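You operate a simulated robot arm through the tools that you are given. There is no shell and no other tool. Be economical: measure what you need, move in short steps, check, and stop when the job is done.

You run a simulated robot arm. Do the job below in one go: nothing can be reset, and whatever is moved stays where it is left.

## Task
Mist the dry starter pot twice and put it back.
Fine: use the carriage and the booth; end with the carriage at LOAD; the damp pots get none.

It is judged by the outcome, as a careful person would: the job done as asked, and still so three seconds after it is handed in. It fails if anything else is knocked over, pushed out of place, dropped, spilled or broken.

## Robot
A 7-joint arm with a two-finger parallel gripper, fixed in place. Base frame: the origin is at the foot of the arm, x ahead of it, y to its left, z up. Units: mm, rad, N and s.
With the tool pointing down near the work surface it reaches from about 300 to 700 mm from the base axis. Its first joint turns from -1.152 to 1.152 rad. Payload 1.57 kg.
The TCP is the grasp point between the finger pads, 30 mm short of the fingertips. In the tool frame z runs along the fingers and y along their closing line. The gripper opens to 110 mm. The fingers are 24 mm wide and 12 mm thick; the gripper's body (48 by 112 mm) begins 78 mm behind the TCP.
Orientation is told as [roll, pitch, yaw] about the base's x, y, z axes, in that order, counted from this pose: with the fingers straight down and closing along the base's y, the tool's x points along the base's -x, its y along +y and its z along -z.

## Interface
- The arm moves only by the tool apply_moves. Its argument "moves" is a list of rows, each a list of 3 entries, a list of its own where there are three numbers: the turn, a rotation vector about the tool's x, y, z in rad, then the shift along the tool's x, y, z in mm, then the opening, from 0 (shut) to 1 (fully open). In form: [[[rx, ry, rz], [x, y, z], claw], ...]. A call has 1 to 10 rows; each row shifts and turns the commanded pose from where the row before left it, along the tool's axes as they then stand. A row lasts 0.2 s, in which the tool goes at most 50 mm and 0.15 rad; a call with a longer step from one row to the next is refused whole, and so is a gripper value outside its range. A pose out of reach is approached as far as the arm can. The call stops where the force on the tool passes 40 N (or 10 N more than at its start, if that is more) or the arm is blocked; 0.2 s more then pass. The fingers move at their own pace (about 108 mm/s each) and stop on an object; they squeeze with about 30 N. The grip force told is the motor's: it shows also when the fingers shut on nothing. Time passes only in rows, and 0.2 s behind the last, so rows that do not move let the fingers close. The reply holds the time, the measured pose of the TCP, the force on the tool along the base axes, the opening and the grip force, in the units named above and with some noise, with the torque about the TCP (base axes, N m) and any sound that the robot's microphone picked up, and new pictures: "show" is both (left out), scene, wrist or none.
- Cameras (640 x 400 px; columns grow to the right, rows downward): "scene" is fixed at [183.7, -395.2, 1384.5]; the picture's right is [0.64, -0.77, 0.00], its down [-0.45, -0.37, -0.81] and it looks along [0.63, 0.52, -0.58] (base axes); focal length 343 px, centre (320, 200). "wrist" rides on the gripper at [70, 16, -141] in the tool frame; the picture's right is [-0.23, 0.97, 0.00], its down [-0.86, -0.20, -0.48] and it looks along [-0.47, -0.11, 0.88] (tool axes); focal length 222 px, centre (320, 200). There is no depth. A picture from a camera that has moved, and an enlarged one, comes with that camera's place and axes in the base frame and with its lens. The place of the scene camera against the robot may be out by one fixed shift of up to 25 mm in any direction.
- zoom(camera, box): a new picture of the part [left, top, right, bottom] of that camera's present view, enlarged. It takes no simulated time.
- sign_off(): hands the job in; it is judged then, once.

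Work in short steps. Places have to be worked out from the pictures, the camera data and where the tool is seen: move nearer, look again, correct. Check each grasp and each placing, and mend what went wrong. You have 120 turns and 200 pictures in all, those below and enlarged ones among them. Open the gripper and draw the arm clear of the work before you hand the job in, unless the task says otherwise; then end with one line.

The tools are called after "Emit:" as a command line: name --argument value ..., lists and objects as JSON in quotes. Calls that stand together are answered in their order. apply_moves: Moves the arm, as the interface text tells. Its arguments: {"type":"object","properties":{"moves":{"type":"array"},"show":{"type":"string","enum":["both","scene","wrist","none"]}},"required":["moves"]} The other tools are called the same way: zoom (camera, box) takes an enlarged picture of a part of a camera's view; sign_off () hands the job in.

At the start:

```text
time_s: 0.0
eef_pos: [358.4, -117.1, 1140.5]
orientation: [0.0, 0.0, 0.0]
force: [-0.5, 0.2, 0.4]
ft_torque: [-0.03, -0.01, 0.0]
finger_gap: 109.8
grasp_force: 0.0
```

scene: 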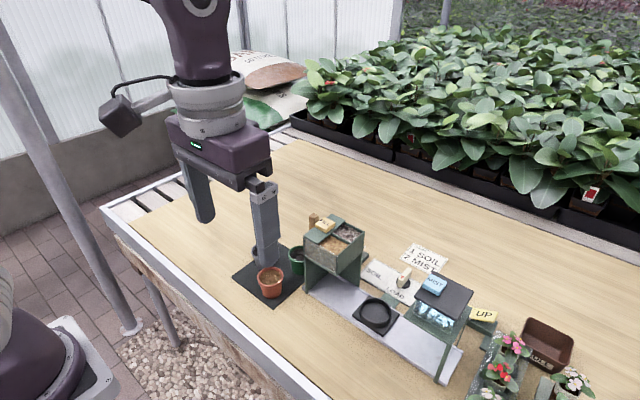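
wrist: 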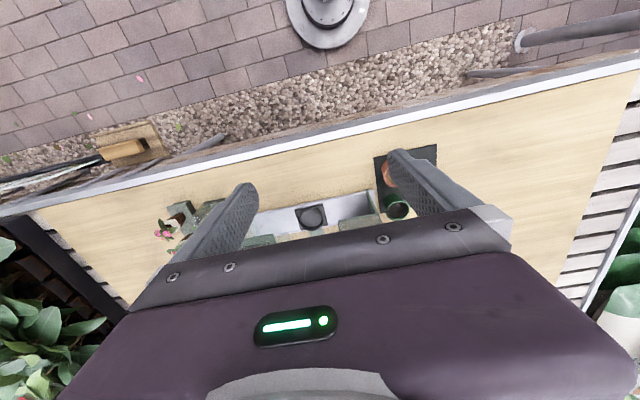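

The pictures show a bench with pots on a dark mat, a track with carriage, a soil hopper and a mist booth. I'll enlarge the relevant parts first.

Emit:
zoom --camera "scene" --box '[220, 200, 380, 300]'

Emit:
zoom --camera "scene" --box '[340, 230, 500, 330]'

Emit:
zoom --camera "scene" --box '[400, 280, 600, 400]'

```text
4.00 times, centred on (300, 250) of scene
camera zoom: at [183.7, -395.2, 1384.5], right [0.64, -0.77, 0.0], down [-0.45, -0.37, -0.81], along [0.63, 0.52, -0.58], focal length 1374 px, centre (400, 0)
```

zoom: 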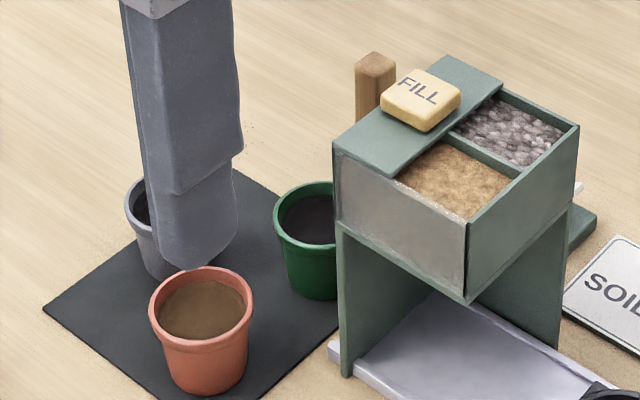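

```text
4.00 times, centred on (420, 280) of scene
camera zoom: at [183.7, -395.2, 1384.5], right [0.64, -0.77, 0.0], down [-0.45, -0.37, -0.81], along [0.63, 0.52, -0.58], focal length 1374 px, centre (-80, -120)
```

zoom: 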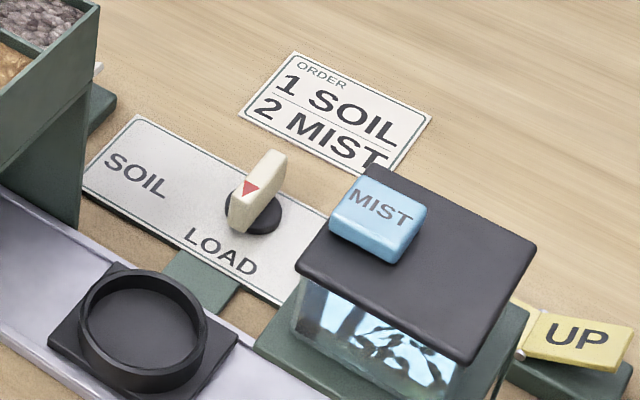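

```text
3.20 times, centred on (500, 340) of scene
camera zoom: at [183.7, -395.2, 1384.5], right [0.64, -0.77, 0.0], down [-0.45, -0.37, -0.81], along [0.63, 0.52, -0.58], focal length 1099 px, centre (-256, -248)
```

zoom: 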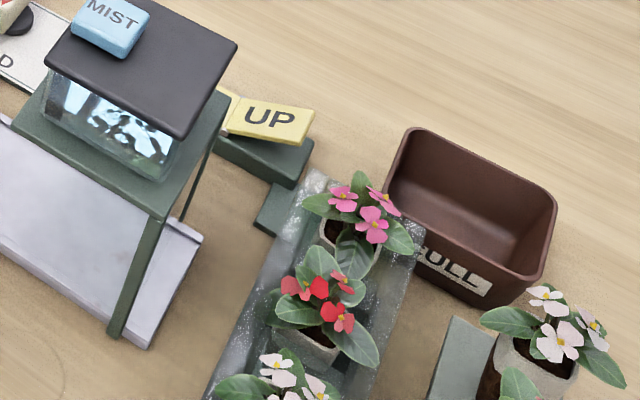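

Two-ray estimates: the terracotta pot rim is near (505, 10, 815), the carriage near (608, -197, 770) and the knob near (712, -207, 790). I'll move the wrist camera in for a better look at the dial and carriage.

Emit:
apply_moves --moves '[[[0, 0, 0], [-35, -20, 25], 1], [[0, 0, 0], [-35, -20, 25], 1], [[0, 0, 0], [-35, -20, 25], 1], [[0, 0, 0], [-35, -20, 25], 1]]'

```text
time_s: 1.0
eef_pos: [501.6, -200.5, 1036.8]
orientation: [-0.002, 0.001, 0.001]
force: [-0.1, -0.6, -0.1]
ft_torque: [0.01, 0.02, 0.0]
finger_gap: 110.0
grasp_force: 0.0
camera wrist: at [431.4, -185.6, 1178.9], right [0.23, 0.97, 0.0], down [0.85, -0.2, 0.48], along [0.47, -0.11, -0.88], focal length 222 px, centre (320, 200)
```

scene: 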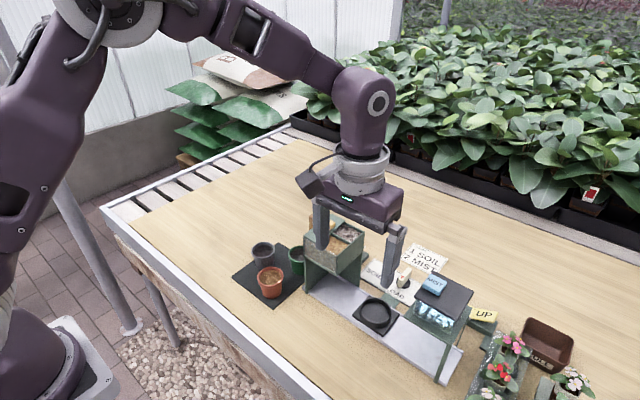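
wrist: 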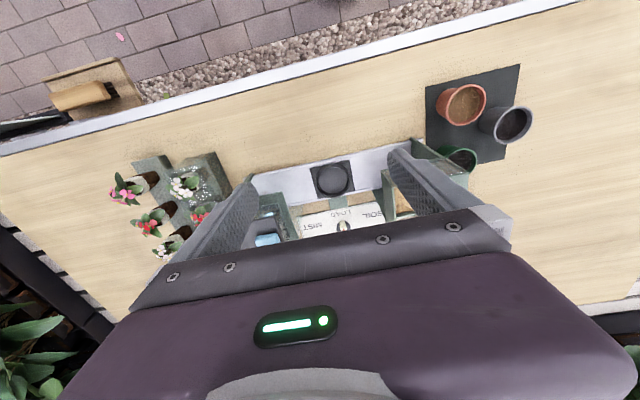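

Emit:
zoom --camera "wrist" --box '[230, 140, 430, 265]'

Emit:
zoom --camera "wrist" --box '[410, 60, 550, 180]'

Emit:
zoom --camera "scene" --box '[220, 225, 320, 305]'

```text
3.20 times, centred on (330, 202) of wrist
camera zoom: at [431.4, -185.6, 1178.9], right [0.23, 0.97, 0.0], down [0.85, -0.2, 0.48], along [0.47, -0.11, -0.88], focal length 711 px, centre (288, 192)
```

zoom: 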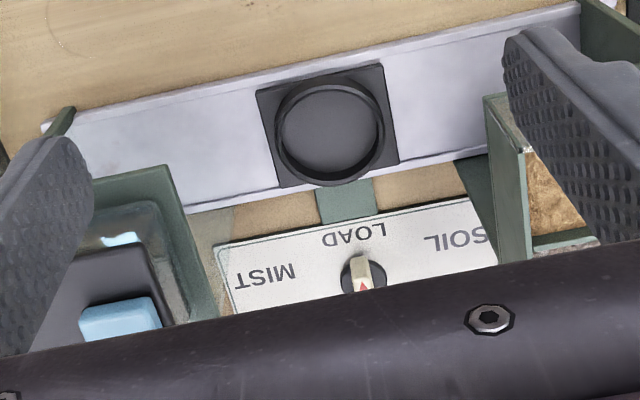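

```text
3.33 times, centred on (480, 120) of wrist
camera zoom: at [431.4, -185.6, 1178.9], right [0.23, 0.97, 0.0], down [0.85, -0.2, 0.48], along [0.47, -0.11, -0.88], focal length 740 px, centre (-213, 467)
```

zoom: 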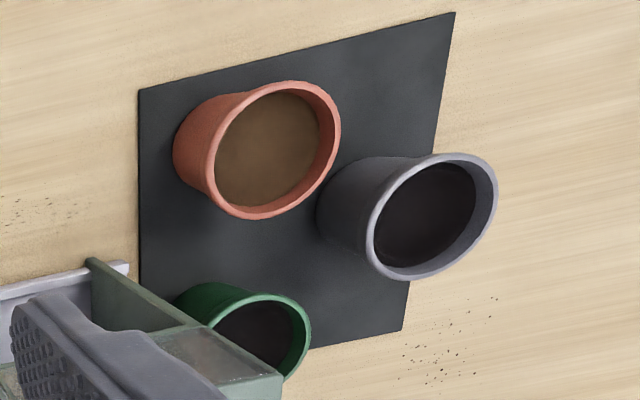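

```text
5.00 times, centred on (270, 265) of scene
camera zoom: at [183.7, -395.2, 1384.4], right [0.64, -0.77, 0.0], down [-0.45, -0.37, -0.81], along [0.63, 0.52, -0.58], focal length 1717 px, centre (570, -125)
```

zoom: 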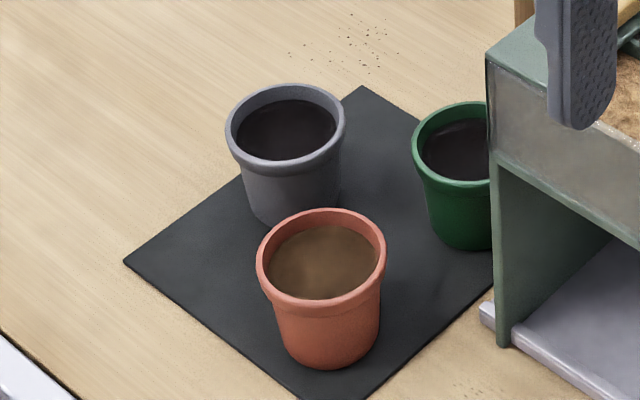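

The terracotta pot has pale, dry soil while the grey and green pots are dark and damp. The dial reads SOIL / LOAD / MIST, and the MIST button sits on the booth near (600, -297, 943). Next I move above the terracotta pot to refine its place.

Emit:
apply_moves --moves '[[[0, 0, 0], [-2, 38.4, 17.8], 1], [[0, 0, 0], [-2, 38.4, 17.8], 1], [[0, 0, 0], [-2, 38.4, 17.8], 0.9], [[0, 0, 0], [-2, 38.4, 17.8], 0.8], [[0, 0, 0], [-2, 38.4, 17.8], 0.8], [[0, 0, 0], [-2, 38.4, 17.8], 0.8], [[0, 0, 0], [0, 0, 0], 0.8]]'

```text
time_s: 2.6
eef_pos: [510.4, 36.6, 933.4]
orientation: [-0.001, 0.0, -0.001]
force: [-0.6, 0.6, -0.4]
ft_torque: [-0.04, -0.02, 0.0]
finger_gap: 87.9
grasp_force: 0.1
camera wrist: at [440.7, 51.5, 1075.1], right [0.23, 0.97, 0.0], down [0.86, -0.2, 0.48], along [0.47, -0.11, -0.88], focal length 222 px, centre (320, 200)
```

scene: 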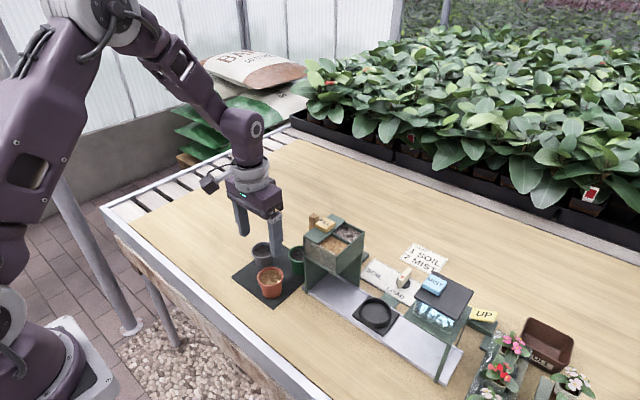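
wrist: 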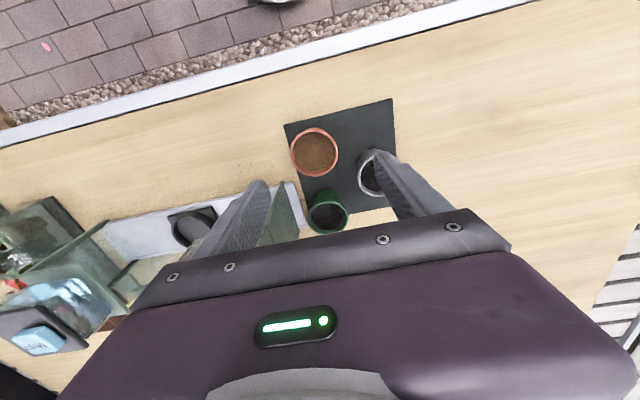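

The rim estimate is now about (517, 27, 800) with a 58 mm diameter. I centre over it and come partway down.

Emit:
apply_moves --moves '[[[0, 0, 0], [-6.6, -9.6, 25], 0.8], [[0, 0, 0], [0, 0, 40], 0.8], [[0, 0, 0], [0, 0, 0], 0.8]]'

Emit:
zoom --camera "wrist" --box '[240, 100, 400, 240]'

Emit:
zoom --camera "scene" --box '[220, 225, 320, 305]'

```text
time_s: 3.4
eef_pos: [517.8, 25.4, 869.7]
orientation: [0.0, 0.0, 0.0]
force: [0.6, -0.1, 0.0]
ft_torque: [0.01, -0.03, 0.0]
finger_gap: 87.7
grasp_force: 0.1
camera wrist: at [449.5, 40.4, 1010.6], right [0.23, 0.97, 0.0], down [0.85, -0.2, 0.48], along [0.47, -0.11, -0.88], focal length 222 px, centre (320, 200)
```

scene: 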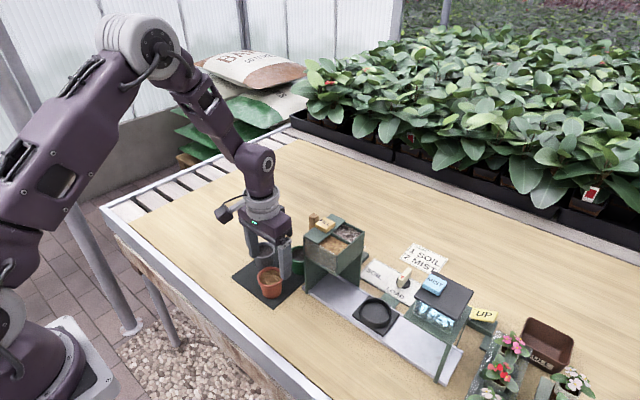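
wrist: 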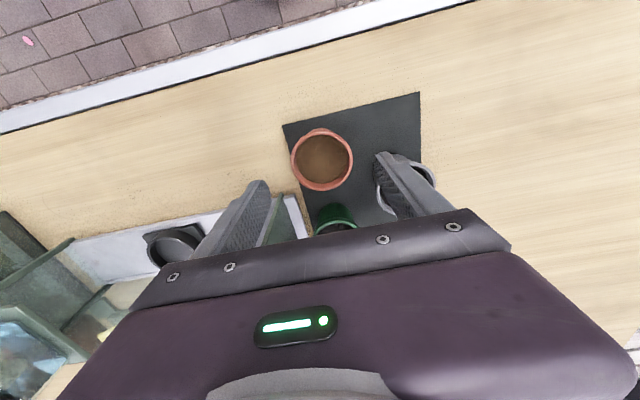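

```text
2.86 times, centred on (320, 170) of wrist
camera zoom: at [449.5, 40.4, 1010.6], right [0.23, 0.97, 0.0], down [0.85, -0.2, 0.48], along [0.47, -0.11, -0.88], focal length 635 px, centre (320, 286)
```

zoom: 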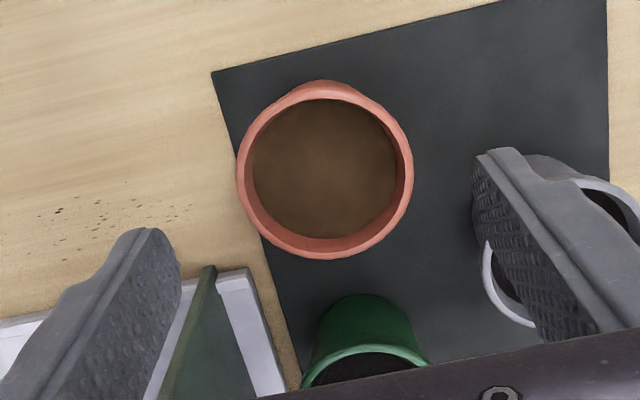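

```text
5.00 times, centred on (270, 265) of scene
camera zoom: at [183.7, -395.2, 1384.5], right [0.64, -0.77, 0.0], down [-0.45, -0.37, -0.81], along [0.63, 0.52, -0.58], focal length 1717 px, centre (570, -125)
```

zoom: 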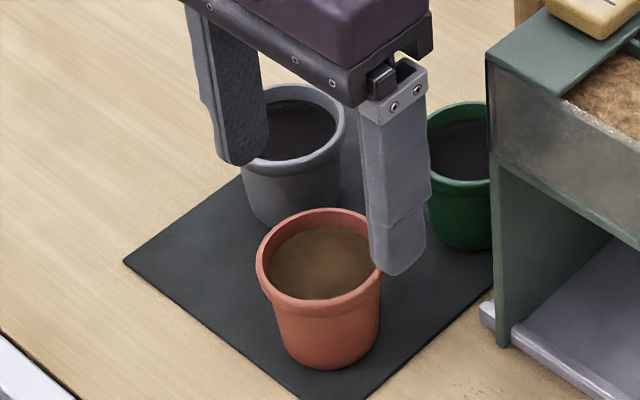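

The rim centre now solves to about (519, 26, 800), and the fingers straddle it with about 14 mm to spare on each side. I descend to rim height.

Emit:
apply_moves --moves '[[[0, 0, 0], [-1, 0.5, 35], 0.8], [[0, 0, 0], [0, 0, 30], 0.8], [[0, 0, 0], [0, 0, 0], 0.8]]'

Emit:
zoom --camera "scene" --box '[220, 225, 320, 305]'

```text
time_s: 4.2
eef_pos: [520.6, 24.4, 806.1]
orientation: [0.0, 0.0, 0.0]
force: [-0.1, -0.8, 0.0]
ft_torque: [-0.01, 0.02, -0.01]
finger_gap: 88.1
grasp_force: 0.1
camera wrist: at [451.6, 39.9, 947.6], right [0.23, 0.97, 0.0], down [0.85, -0.2, 0.48], along [0.47, -0.11, -0.88], focal length 222 px, centre (320, 200)
```

scene: 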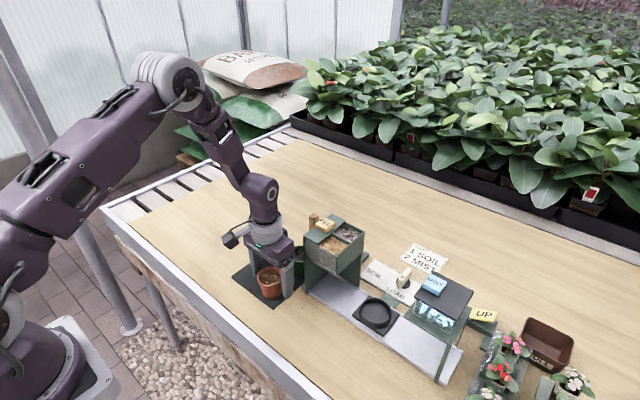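
wrist: 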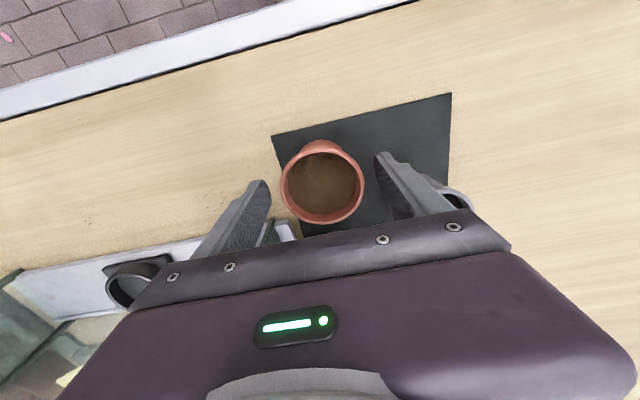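

```text
5.00 times, centred on (270, 265) of scene
camera zoom: at [183.7, -395.2, 1384.5], right [0.64, -0.77, 0.0], down [-0.45, -0.37, -0.81], along [0.63, 0.52, -0.58], focal length 1717 px, centre (570, -125)
```

zoom: 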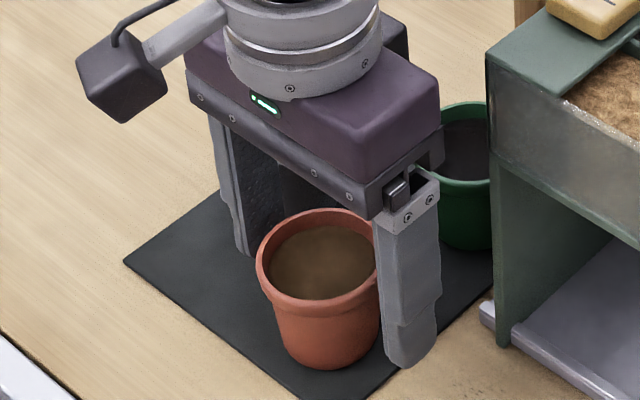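

The pot centres at about (518, 26, 796), right between the fingers. I lower 15 mm and close on it.

Emit:
apply_moves --moves '[[[0, 0, 0], [1.5, 1.2, 15], 0.8], [[0, 0, 0], [0, 0, 0], 0.7], [[0, 0, 0], [0, 0, 0], 0.5], [[0, 0, 0], [0, 0, 0], 0.4], [[0, 0, 0], [0, 0, 0], 0.4]]'

Emit:
zoom --camera "scene" --box '[220, 225, 320, 305]'

```text
time_s: 5.4
eef_pos: [518.6, 24.9, 789.6]
orientation: [0.0, 0.0, 0.001]
force: [0.8, 0.0, -0.6]
ft_torque: [0.0, -0.02, -0.02]
finger_gap: 59.1
grasp_force: 30.3
camera wrist: at [448.9, 40.4, 931.4], right [0.23, 0.97, 0.0], down [0.86, -0.2, 0.48], along [0.47, -0.11, -0.88], focal length 222 px, centre (320, 200)
```

scene: 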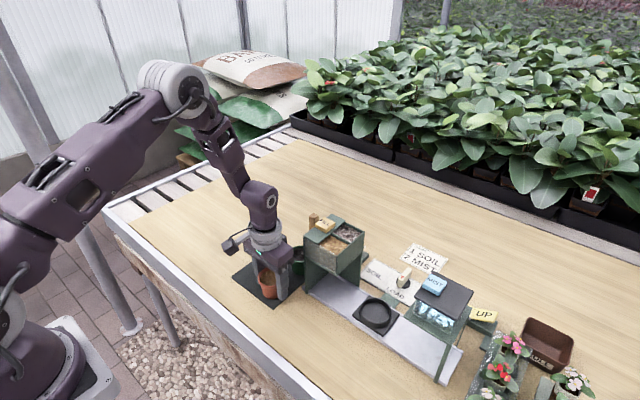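
wrist: 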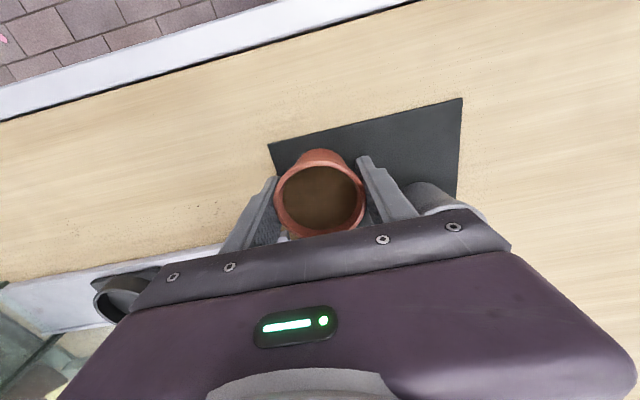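

```text
5.00 times, centred on (270, 265) of scene
camera zoom: at [183.7, -395.2, 1384.5], right [0.64, -0.77, 0.0], down [-0.45, -0.37, -0.81], along [0.63, 0.52, -0.58], focal length 1717 px, centre (570, -125)
```

zoom: 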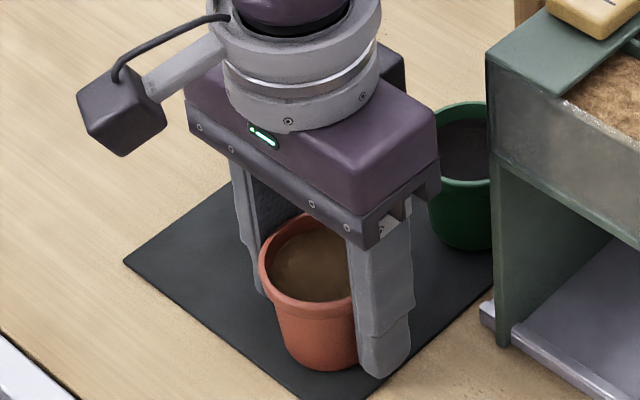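

The grip is firm at 59 mm and 30 N, and the put-back pose is TCP (518.6, 24.9, 789.6). I lift and check the load.

Emit:
apply_moves --moves '[[[0, 0, 0], [0, 0, -15], 0.4], [[0, 0, 0], [0, 0, -25], 0.4], [[0, 0, 0], [0, 0, -30], 0.4], [[0, 0, 0], [6, 0, -35], 0.4], [[0, 0, 0], [6, 0, -25], 0.4], [[0, 0, 0], [0, 0, 0], 0.4]]'

Emit:
zoom --camera "scene" --box '[220, 185, 350, 290]'

```text
time_s: 6.8
eef_pos: [505.1, 24.7, 921.0]
orientation: [0.001, 0.0, -0.001]
force: [-0.2, 0.4, -1.3]
ft_torque: [0.02, 0.01, -0.01]
finger_gap: 59.2
grasp_force: 29.8
camera wrist: at [434.8, 40.8, 1062.9], right [0.23, 0.97, 0.0], down [0.86, -0.2, 0.48], along [0.47, -0.11, -0.88], focal length 222 px, centre (320, 200)
```

scene: 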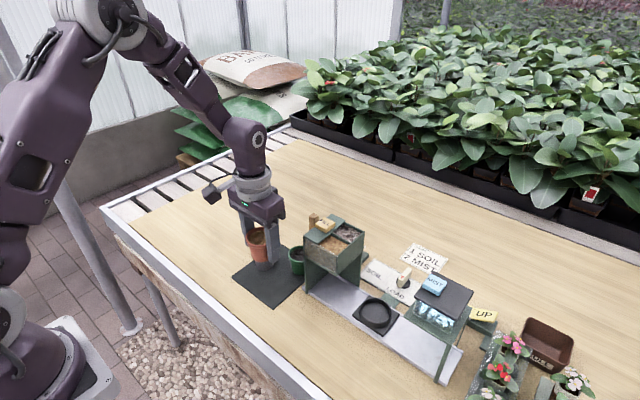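
wrist: 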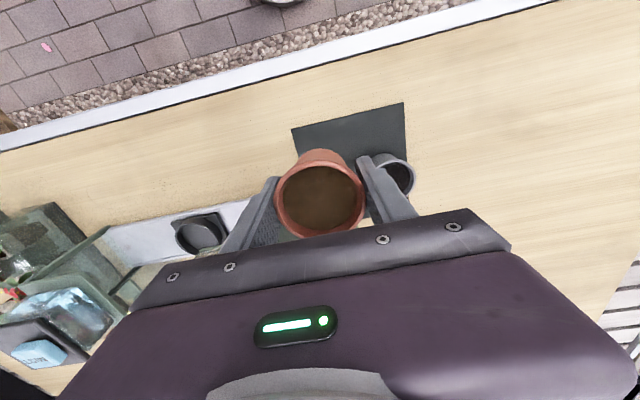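

```text
3.81 times, centred on (285, 238) of scene
camera zoom: at [183.7, -395.2, 1384.5], right [0.64, -0.77, 0.0], down [-0.45, -0.37, -0.81], along [0.63, 0.52, -0.58], focal length 1308 px, centre (453, 57)
```

zoom: 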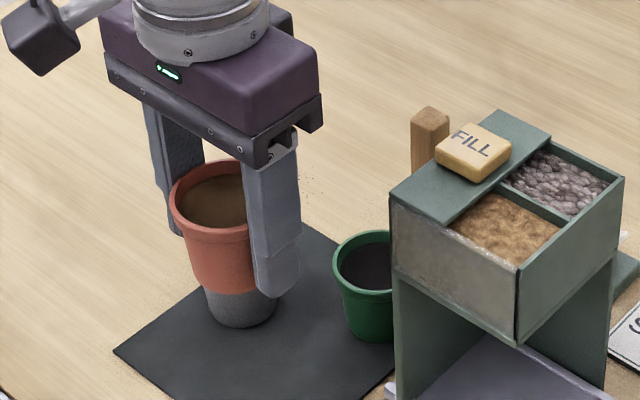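

The pot is lifted and upright. I carry it at this height in front of the hopper until it is abreast of the carriage.

Emit:
apply_moves --moves '[[[0, 0, 0], [0, -30, 0], 0.4], [[0, 0, 0], [0, -38, 0], 0.4], [[0, 0, 0], [0, -38, 0], 0.4], [[0, 0, 0], [0, -38, 0], 0.4], [[0, 0, 0], [0, -38, 0], 0.4], [[0, 0, 0], [0, -28, 0], 0.4], [[0, 0, 0], [0, -15, 0], 0.4], [[0, 0, 0], [0, 0, 0], 0.4]]'

Emit:
zoom --camera "wrist" --box '[220, 130, 420, 255]'

```text
time_s: 8.6
eef_pos: [506.4, -200.2, 921.2]
orientation: [0.001, -0.001, 0.0]
force: [0.1, 0.0, -0.6]
ft_torque: [-0.01, -0.02, -0.01]
finger_gap: 58.9
grasp_force: 30.6
camera wrist: at [436.3, -185.2, 1062.0], right [0.23, 0.97, 0.0], down [0.86, -0.2, 0.48], along [0.47, -0.11, -0.88], focal length 222 px, centre (320, 200)
```

scene: 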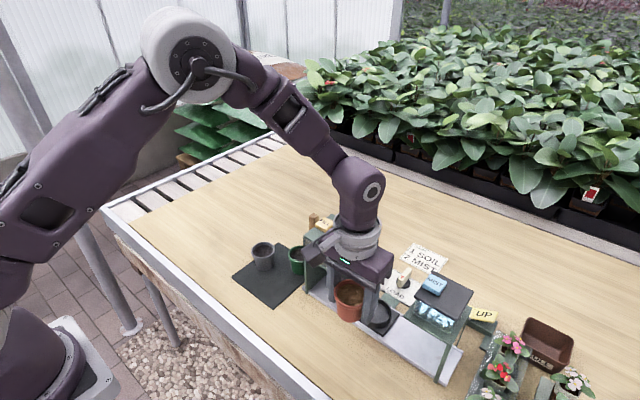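
wrist: 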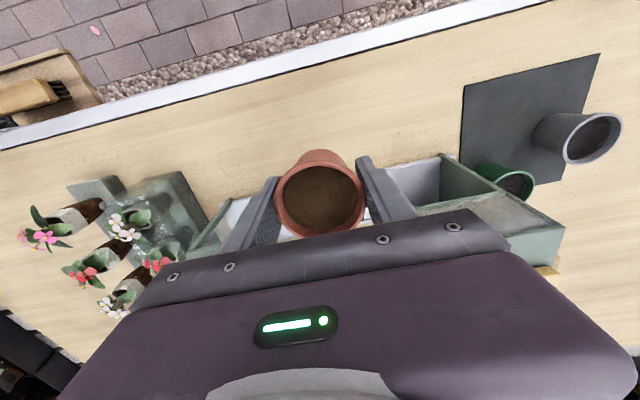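

```text
3.20 times, centred on (320, 192) of wrist
camera zoom: at [436.3, -185.2, 1062.0], right [0.23, 0.97, 0.0], down [0.86, -0.2, 0.48], along [0.47, -0.11, -0.88], focal length 711 px, centre (320, 224)
```

zoom: 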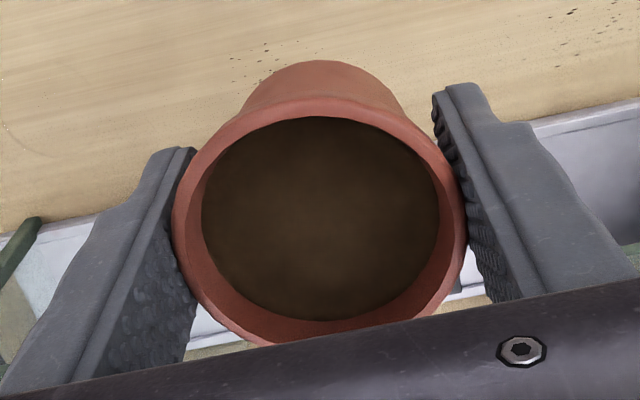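

The mat surface solves to about z 747, so the pot is about 50 mm tall. The carriage ring is at roughly (601–610, -200, 775–789). I move above it, staying high, and compare in the scene view.

Emit:
apply_moves --moves '[[[0, 0, 0], [-30, 0, 0], 0.4], [[0, 0, 0], [-35, 0, 0], 0.4], [[0, 0, 0], [-25, 0, 10], 0.4], [[0, 0, 0], [-10, 0, 20], 0.4], [[0, 0, 0], [0, 0, 0], 0.4]]'

Emit:
zoom --camera "scene" --box '[320, 230, 480, 330]'

Emit:
zoom --camera "wrist" --box '[160, 100, 480, 270]'

```text
time_s: 9.8
eef_pos: [603.9, -198.6, 890.0]
orientation: [0.001, -0.001, 0.001]
force: [-0.4, 0.4, -0.7]
ft_torque: [-0.01, 0.01, 0.02]
finger_gap: 59.0
grasp_force: 29.8
camera wrist: at [535.3, -182.7, 1032.3], right [0.23, 0.97, 0.0], down [0.86, -0.2, 0.48], along [0.47, -0.11, -0.88], focal length 222 px, centre (320, 200)
```

scene: 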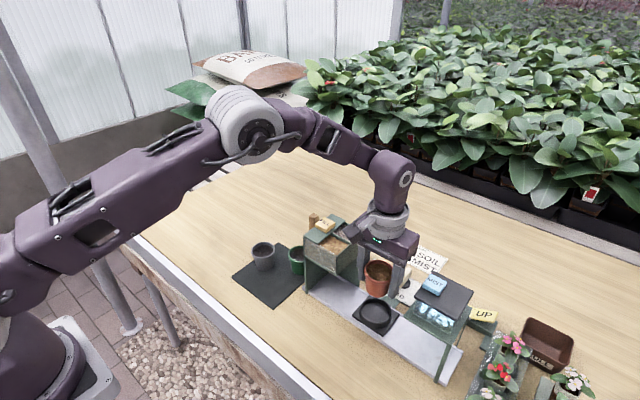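
wrist: 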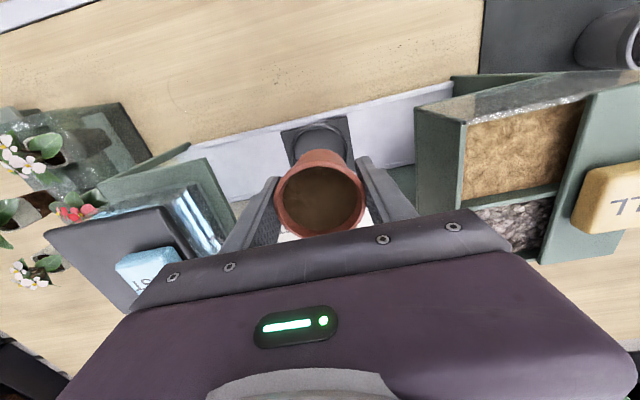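

```text
4.00 times, centred on (400, 280) of scene
camera zoom: at [183.7, -395.2, 1384.5], right [0.64, -0.77, 0.0], down [-0.45, -0.37, -0.81], along [0.63, 0.52, -0.58], focal length 1374 px, centre (0, -120)
```

zoom: 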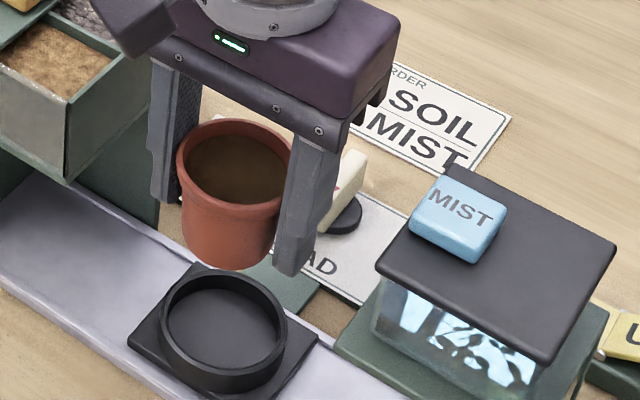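

```text
2.00 times, centred on (320, 185) of wrist
camera zoom: at [535.3, -182.7, 1032.3], right [0.23, 0.97, 0.0], down [0.86, -0.2, 0.48], along [0.47, -0.11, -0.88], focal length 444 px, centre (320, 230)
```

zoom: 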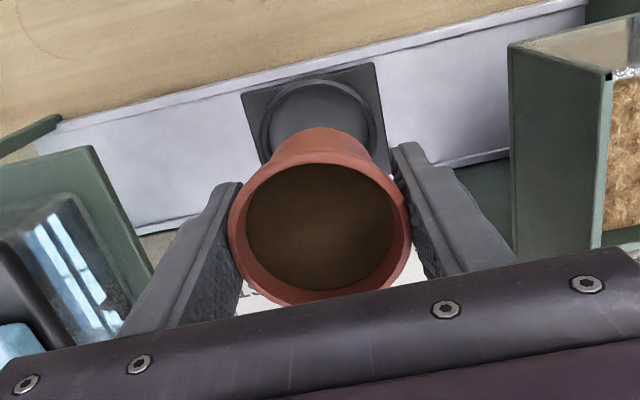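

Scene and wrist rays agree on the ring top at about (606.5, -200, 781), with good side clearance to the booth and hopper. I lower to just above the ring.

Emit:
apply_moves --moves '[[[0, 0, 0], [-2.5, -1.4, 20], 0.4], [[0, 0, 0], [0, 0, 25], 0.4], [[0, 0, 0], [0, 0, 12], 0.4], [[0, 0, 0], [0, 0, 0], 0.4]]'

Emit:
zoom --camera "scene" --box '[320, 250, 450, 335]'

Emit:
zoom --camera "wrist" --box '[160, 100, 480, 270]'

```text
time_s: 10.8
eef_pos: [608.8, -201.8, 832.4]
orientation: [-0.001, 0.0, 0.0]
force: [0.4, 0.1, -1.0]
ft_torque: [0.03, 0.01, -0.01]
finger_gap: 58.8
grasp_force: 30.2
camera wrist: at [538.7, -185.8, 973.8], right [0.23, 0.97, 0.0], down [0.86, -0.2, 0.48], along [0.47, -0.11, -0.88], focal length 222 px, centre (320, 200)
```

scene: 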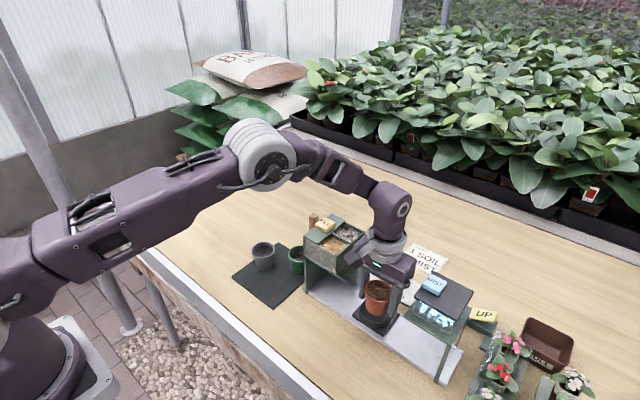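
wrist: 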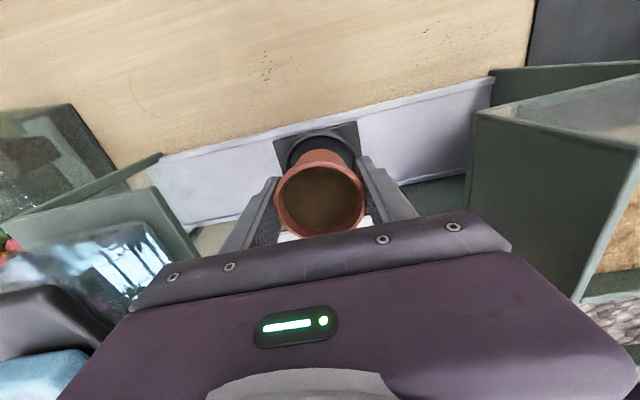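

```text
4.71 times, centred on (385, 292) of scene
camera zoom: at [183.7, -395.2, 1384.5], right [0.64, -0.77, 0.0], down [-0.45, -0.37, -0.81], along [0.63, 0.52, -0.58], focal length 1616 px, centre (14, -235)
```

zoom: 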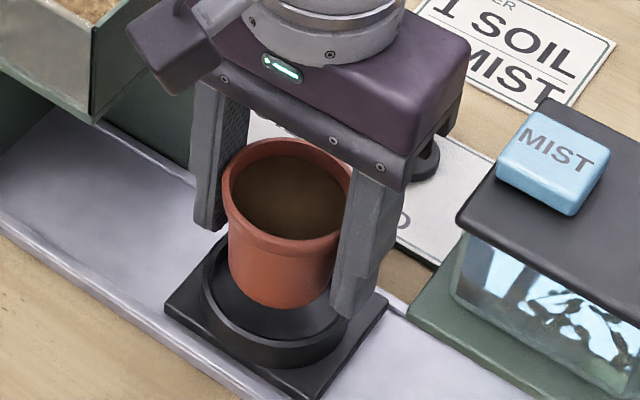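

```text
2.00 times, centred on (320, 185) of wrist
camera zoom: at [538.7, -185.8, 973.8], right [0.23, 0.97, 0.0], down [0.86, -0.2, 0.48], along [0.47, -0.11, -0.88], focal length 444 px, centre (320, 230)
```

zoom: 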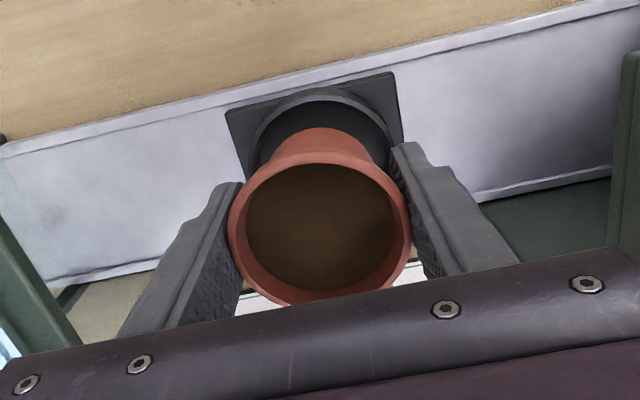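

The pot looks about 3 mm off towards the picture's right, matching the reading of (608.8, -201.8). I correct by -2/+2 mm and lower in small steps.

Emit:
apply_moves --moves '[[[0, 0, 0], [2, 2, 4], 0.4], [[0, 0, 0], [0, 0, 4], 0.4], [[0, 0, 0], [0, 0, 4], 0.4], [[0, 0, 0], [0, 0, 0], 0.4]]'

Emit:
zoom --camera "scene" --box '[320, 250, 450, 335]'

```text
time_s: 11.8
eef_pos: [605.3, -197.2, 821.4]
orientation: [0.001, 0.0, 0.0]
force: [1.0, -0.1, -1.2]
ft_torque: [-0.02, -0.02, -0.01]
finger_gap: 59.2
grasp_force: 30.1
camera wrist: at [535.6, -182.6, 961.6], right [0.23, 0.97, 0.0], down [0.86, -0.2, 0.48], along [0.47, -0.11, -0.88], focal length 222 px, centre (320, 200)
```

scene: 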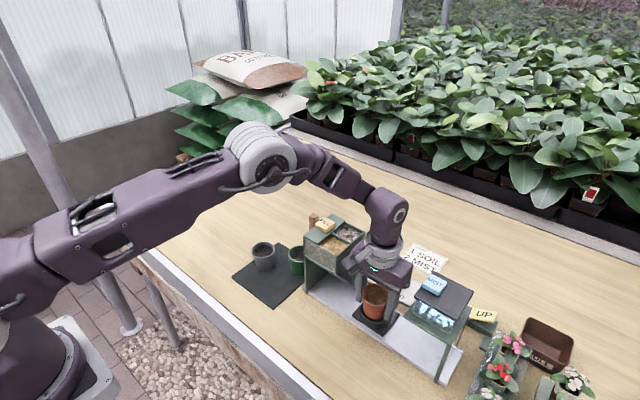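
wrist: 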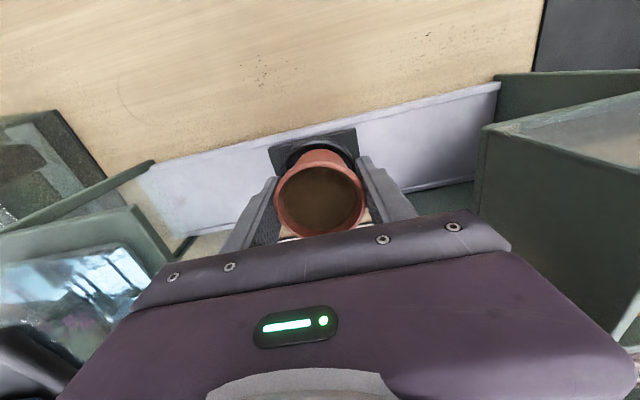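

```text
4.71 times, centred on (385, 292) of scene
camera zoom: at [183.7, -395.2, 1384.5], right [0.64, -0.77, 0.0], down [-0.45, -0.37, -0.81], along [0.63, 0.52, -0.58], focal length 1616 px, centre (14, -235)
```

zoom: 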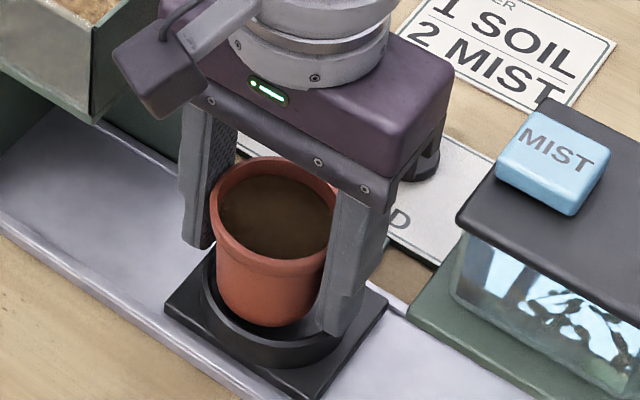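

It is now slightly left of centre, so I nudge back 1 mm and keep lowering.

Emit:
apply_moves --moves '[[[0, 0, 0], [-1.3, -1.3, 3], 0.4], [[0, 0, 0], [0, 0, 3], 0.4], [[0, 0, 0], [0, 0, 0], 0.4]]' --show "none"

Emit:
zoom --camera "scene" --box '[335, 260, 425, 335]'

```text
time_s: 12.6
eef_pos: [606.0, -199.5, 814.5]
orientation: [-0.001, 0.001, 0.0]
force: [-0.1, -0.5, -0.4]
ft_torque: [0.03, -0.01, 0.0]
finger_gap: 58.9
grasp_force: 30.1
```

```text
5.33 times, centred on (380, 298) of scene
camera zoom: at [183.7, -395.2, 1384.5], right [0.64, -0.77, 0.0], down [-0.45, -0.37, -0.81], along [0.63, 0.52, -0.58], focal length 1832 px, centre (0, -320)
```

zoom: 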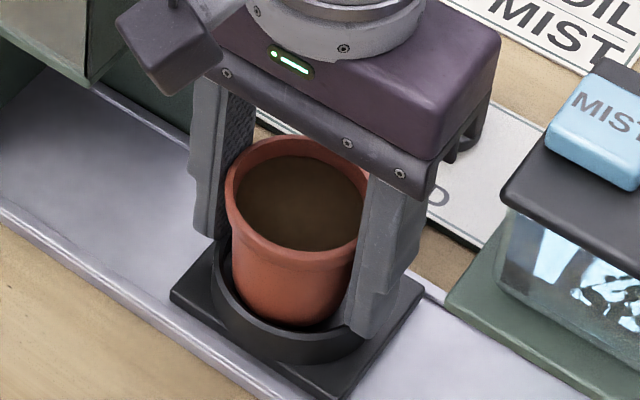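

The pot base is inside the ring with no contact yet. I go down 2 mm at a time.

Emit:
apply_moves --moves '[[[0, 0, 0], [0, 0, 2], 0.4], [[0, 0, 0], [0, 0, 0], 0.4]]' --show "none"

Emit:
apply_moves --moves '[[[0, 0, 0], [0, 0, 2], 0.4], [[0, 0, 0], [0, 0, 0], 0.4]]' --show "none"

```text
time_s: 13.2
eef_pos: [605.3, -200.2, 813.9]
orientation: [-0.002, -0.001, -0.002]
force: [-8.7, 0.6, 36.7]
ft_torque: [1.11, 0.22, 0.23]
finger_gap: 58.9
grasp_force: 30.1
```

```text
time_s: 13.5
eef_pos: [607.0, -199.6, 814.3]
orientation: [-0.002, -0.004, 0.002]
force: [-1.3, 0.3, 8.5]
ft_torque: [0.25, 0.08, 0.16]
finger_gap: 58.6
grasp_force: 30.0
stopped in row 1: the force on the tool passed its limit at 52 N (the readings are from after the stop); the commanded pose is now the measured one
```

There is contact, with a moment suggesting it is near y +30 mm (perhaps a fingertip on the ring). I'll look before doing more.

Emit:
zoom --camera "scene" --box '[345, 275, 415, 330]'

Emit:
zoom --camera "wrist" --box '[220, 110, 420, 250]'

```text
7.27 times, centred on (380, 302) of scene
camera zoom: at [183.5, -395.2, 1384.5], right [0.64, -0.77, 0.0], down [-0.45, -0.37, -0.81], along [0.63, 0.52, -0.58], focal length 2498 px, centre (-116, -546)
```

zoom: 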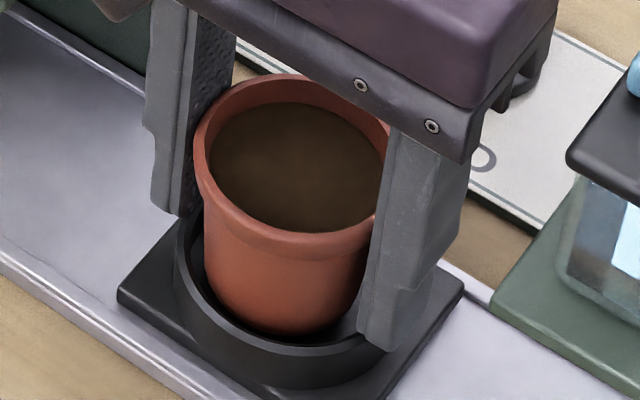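

```text
2.86 times, centred on (320, 180) of wrist
camera zoom: at [536.9, -184.3, 955.3], right [0.23, 0.97, 0.0], down [0.85, -0.2, 0.48], along [0.47, -0.11, -0.88], focal length 635 px, centre (320, 257)
```

zoom: 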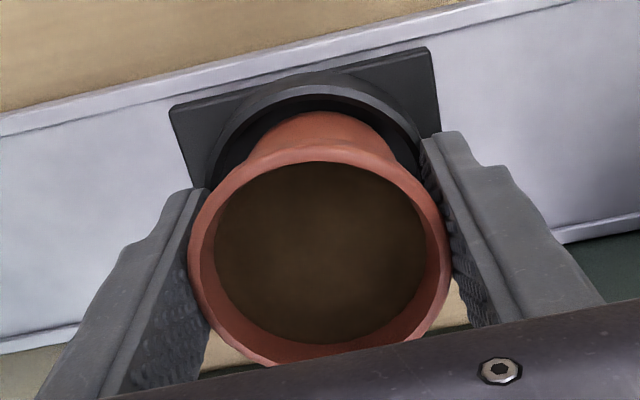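

The base is well inside the ring and at most about 2 mm from its floor; a fingertip seems to rest on the ring's edge. I ease up half a millimetre and open gently.

Emit:
apply_moves --moves '[[[0, 0, 0], [0, 0, -0.5], 0.52], [[0, 0, 0], [0, 0, 0], 0.56], [[0, 0, 0], [0, 0, 0], 0.65], [[0, 0, 0], [0, 0, 0], 0.72], [[0, 0, 0], [0, 0, 0], 0.72]]' --show "wrist"

Emit:
zoom --camera "scene" --box '[345, 275, 415, 330]'

```text
time_s: 14.7
eef_pos: [606.0, -198.8, 814.4]
orientation: [-0.003, -0.002, 0.0]
force: [-1.7, -0.8, 11.4]
ft_torque: [0.47, 0.03, 0.05]
finger_gap: 78.8
grasp_force: 0.1
camera wrist: at [536.9, -184.0, 955.3], right [0.23, 0.97, 0.0], down [0.85, -0.2, 0.48], along [0.47, -0.11, -0.88], focal length 222 px, centre (320, 200)
```

wrist: 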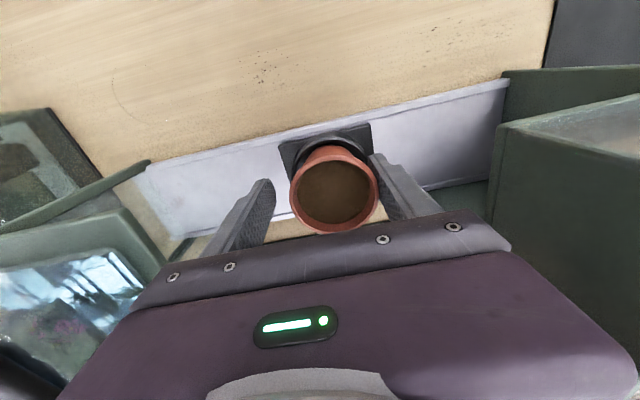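

```text
7.27 times, centred on (380, 302) of scene
camera zoom: at [183.5, -395.2, 1384.5], right [0.64, -0.77, 0.0], down [-0.45, -0.37, -0.81], along [0.63, 0.52, -0.58], focal length 2498 px, centre (-116, -546)
```

zoom: 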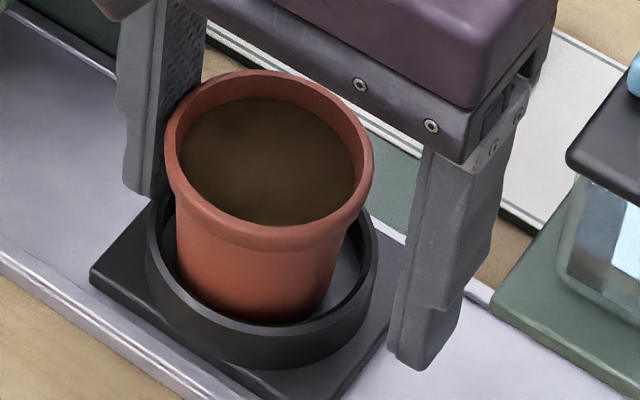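

The +y finger dragged the carriage a few millimetres along the track, and the pot is seated in the ring near that finger. I lift 2 mm clear of the ring, centre over the pot by moving +y, then look.

Emit:
apply_moves --moves '[[[0, 0, 0], [0, 0, -3], 0.72], [[0, 0, 0], [0, 8, -1], 0.72], [[0, 0, 0], [0, 0, 0], 0.75]]' --show "wrist"

Emit:
zoom --camera "scene" --box '[335, 260, 435, 335]'

```text
time_s: 15.5
eef_pos: [607.5, -190.1, 817.7]
orientation: [-0.001, -0.001, 0.0]
force: [-0.2, -0.8, -0.6]
ft_torque: [0.02, -0.01, 0.01]
finger_gap: 82.9
grasp_force: 0.1
camera wrist: at [537.3, -175.5, 958.5], right [0.23, 0.97, 0.0], down [0.85, -0.2, 0.48], along [0.47, -0.11, -0.88], focal length 222 px, centre (320, 200)
```

wrist: 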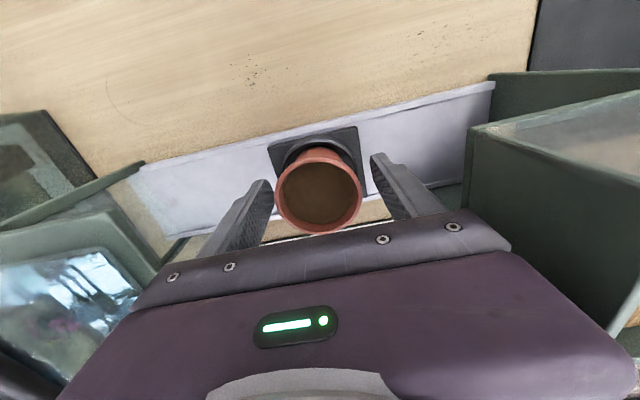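

```text
5.33 times, centred on (385, 298) of scene
camera zoom: at [183.7, -395.2, 1384.5], right [0.64, -0.77, 0.0], down [-0.45, -0.37, -0.81], along [0.63, 0.52, -0.58], focal length 1832 px, centre (-27, -320)
```

zoom: 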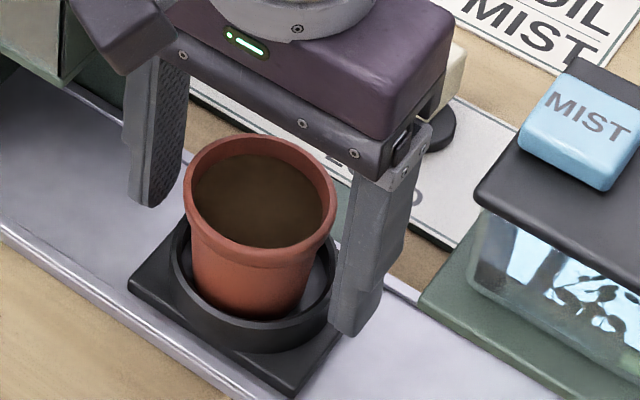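

The pot sits level in the ring. I shift 4 mm back to centre the gap and rise clear.

Emit:
apply_moves --moves '[[[0, 0, 0], [0, -4, 0], 0.75], [[0, 0, 0], [0, 0, -10], 0.75], [[0, 0, 0], [0, 0, -40], 0.75], [[0, 0, 0], [0, 0, -45], 0.75], [[0, 0, 0], [15, 0, -45], 0.75], [[0, 0, 0], [20, 0, -40], 0.75], [[0, 0, 0], [0, 0, 0], 0.75]]'

Emit:
zoom --camera "scene" --box '[340, 230, 480, 330]'

Emit:
zoom --camera "wrist" --box '[200, 120, 440, 270]'

```text
time_s: 17.1
eef_pos: [576.1, -195.6, 996.9]
orientation: [-0.003, -0.002, 0.001]
force: [0.4, 0.7, 0.1]
ft_torque: [0.01, -0.03, 0.01]
finger_gap: 82.5
grasp_force: 0.0
camera wrist: at [505.4, -181.0, 1138.6], right [0.23, 0.97, 0.0], down [0.85, -0.2, 0.48], along [0.47, -0.11, -0.88], focal length 222 px, centre (320, 200)
```

scene: 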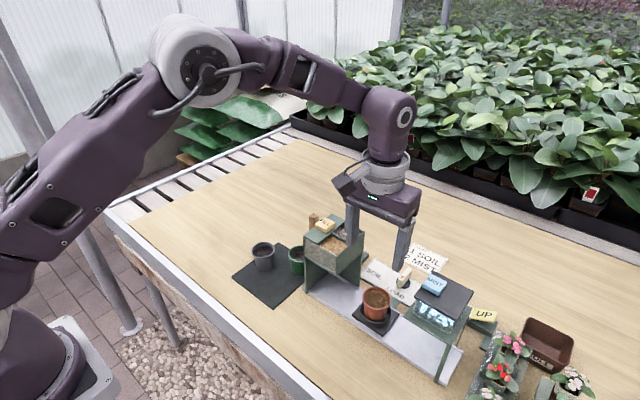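
wrist: 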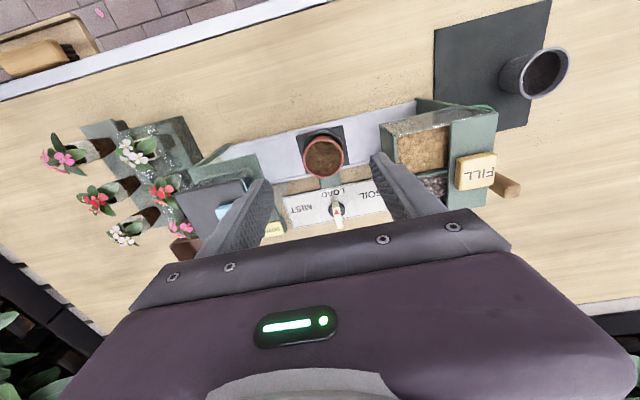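

```text
4.00 times, centred on (410, 280) of scene
camera zoom: at [183.7, -395.2, 1384.5], right [0.64, -0.77, 0.0], down [-0.45, -0.37, -0.81], along [0.63, 0.52, -0.58], focal length 1374 px, centre (-40, -120)
```

zoom: 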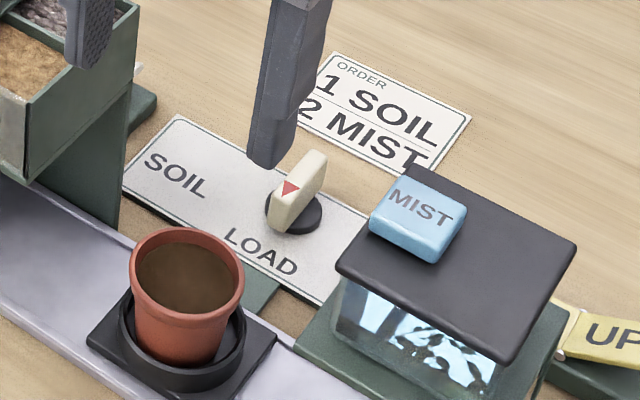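

```text
2.67 times, centred on (320, 195) of wrist
camera zoom: at [505.4, -181.0, 1138.6], right [0.23, 0.97, 0.0], down [0.85, -0.2, 0.48], along [0.47, -0.11, -0.88], focal length 592 px, centre (320, 213)
```

zoom: 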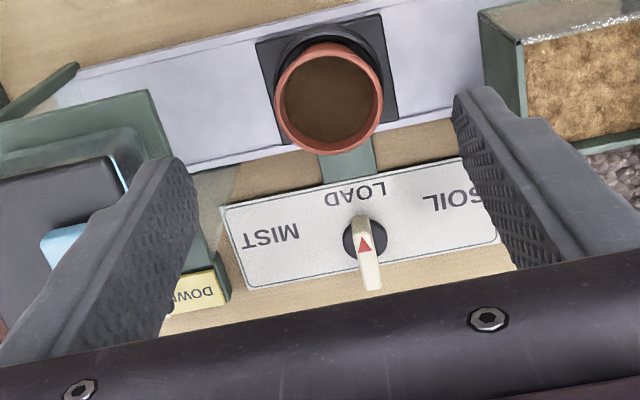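

The carriage has returned to its LOAD place (the plate corner is at the same pixel as before). There is an UP/DOWN rocker beside the booth, so I'll look at it and the booth more closely.

Emit:
zoom --camera "scene" --box '[400, 260, 510, 390]'

Emit:
zoom --camera "wrist" --box '[160, 140, 300, 240]'

```text
3.08 times, centred on (455, 325) of scene
camera zoom: at [183.7, -395.2, 1384.5], right [0.64, -0.77, 0.0], down [-0.45, -0.37, -0.81], along [0.63, 0.52, -0.58], focal length 1057 px, centre (-95, -185)
```

zoom: 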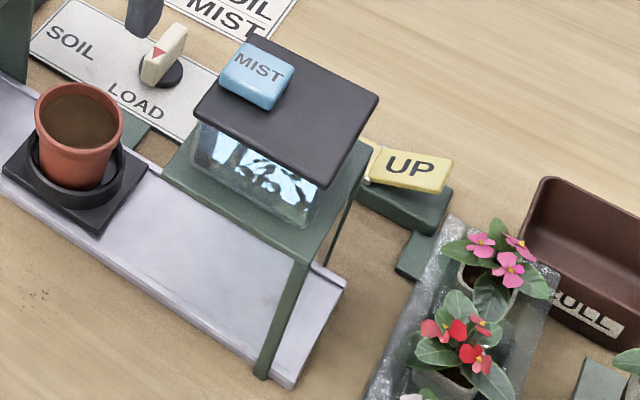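

```text
4.00 times, centred on (230, 190) of wrist
camera zoom: at [505.4, -181.0, 1138.6], right [0.23, 0.97, 0.0], down [0.85, -0.2, 0.48], along [0.47, -0.11, -0.88], focal length 888 px, centre (680, 240)
```

zoom: 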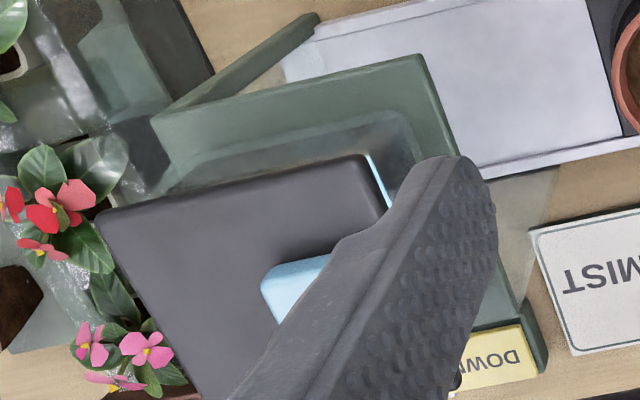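

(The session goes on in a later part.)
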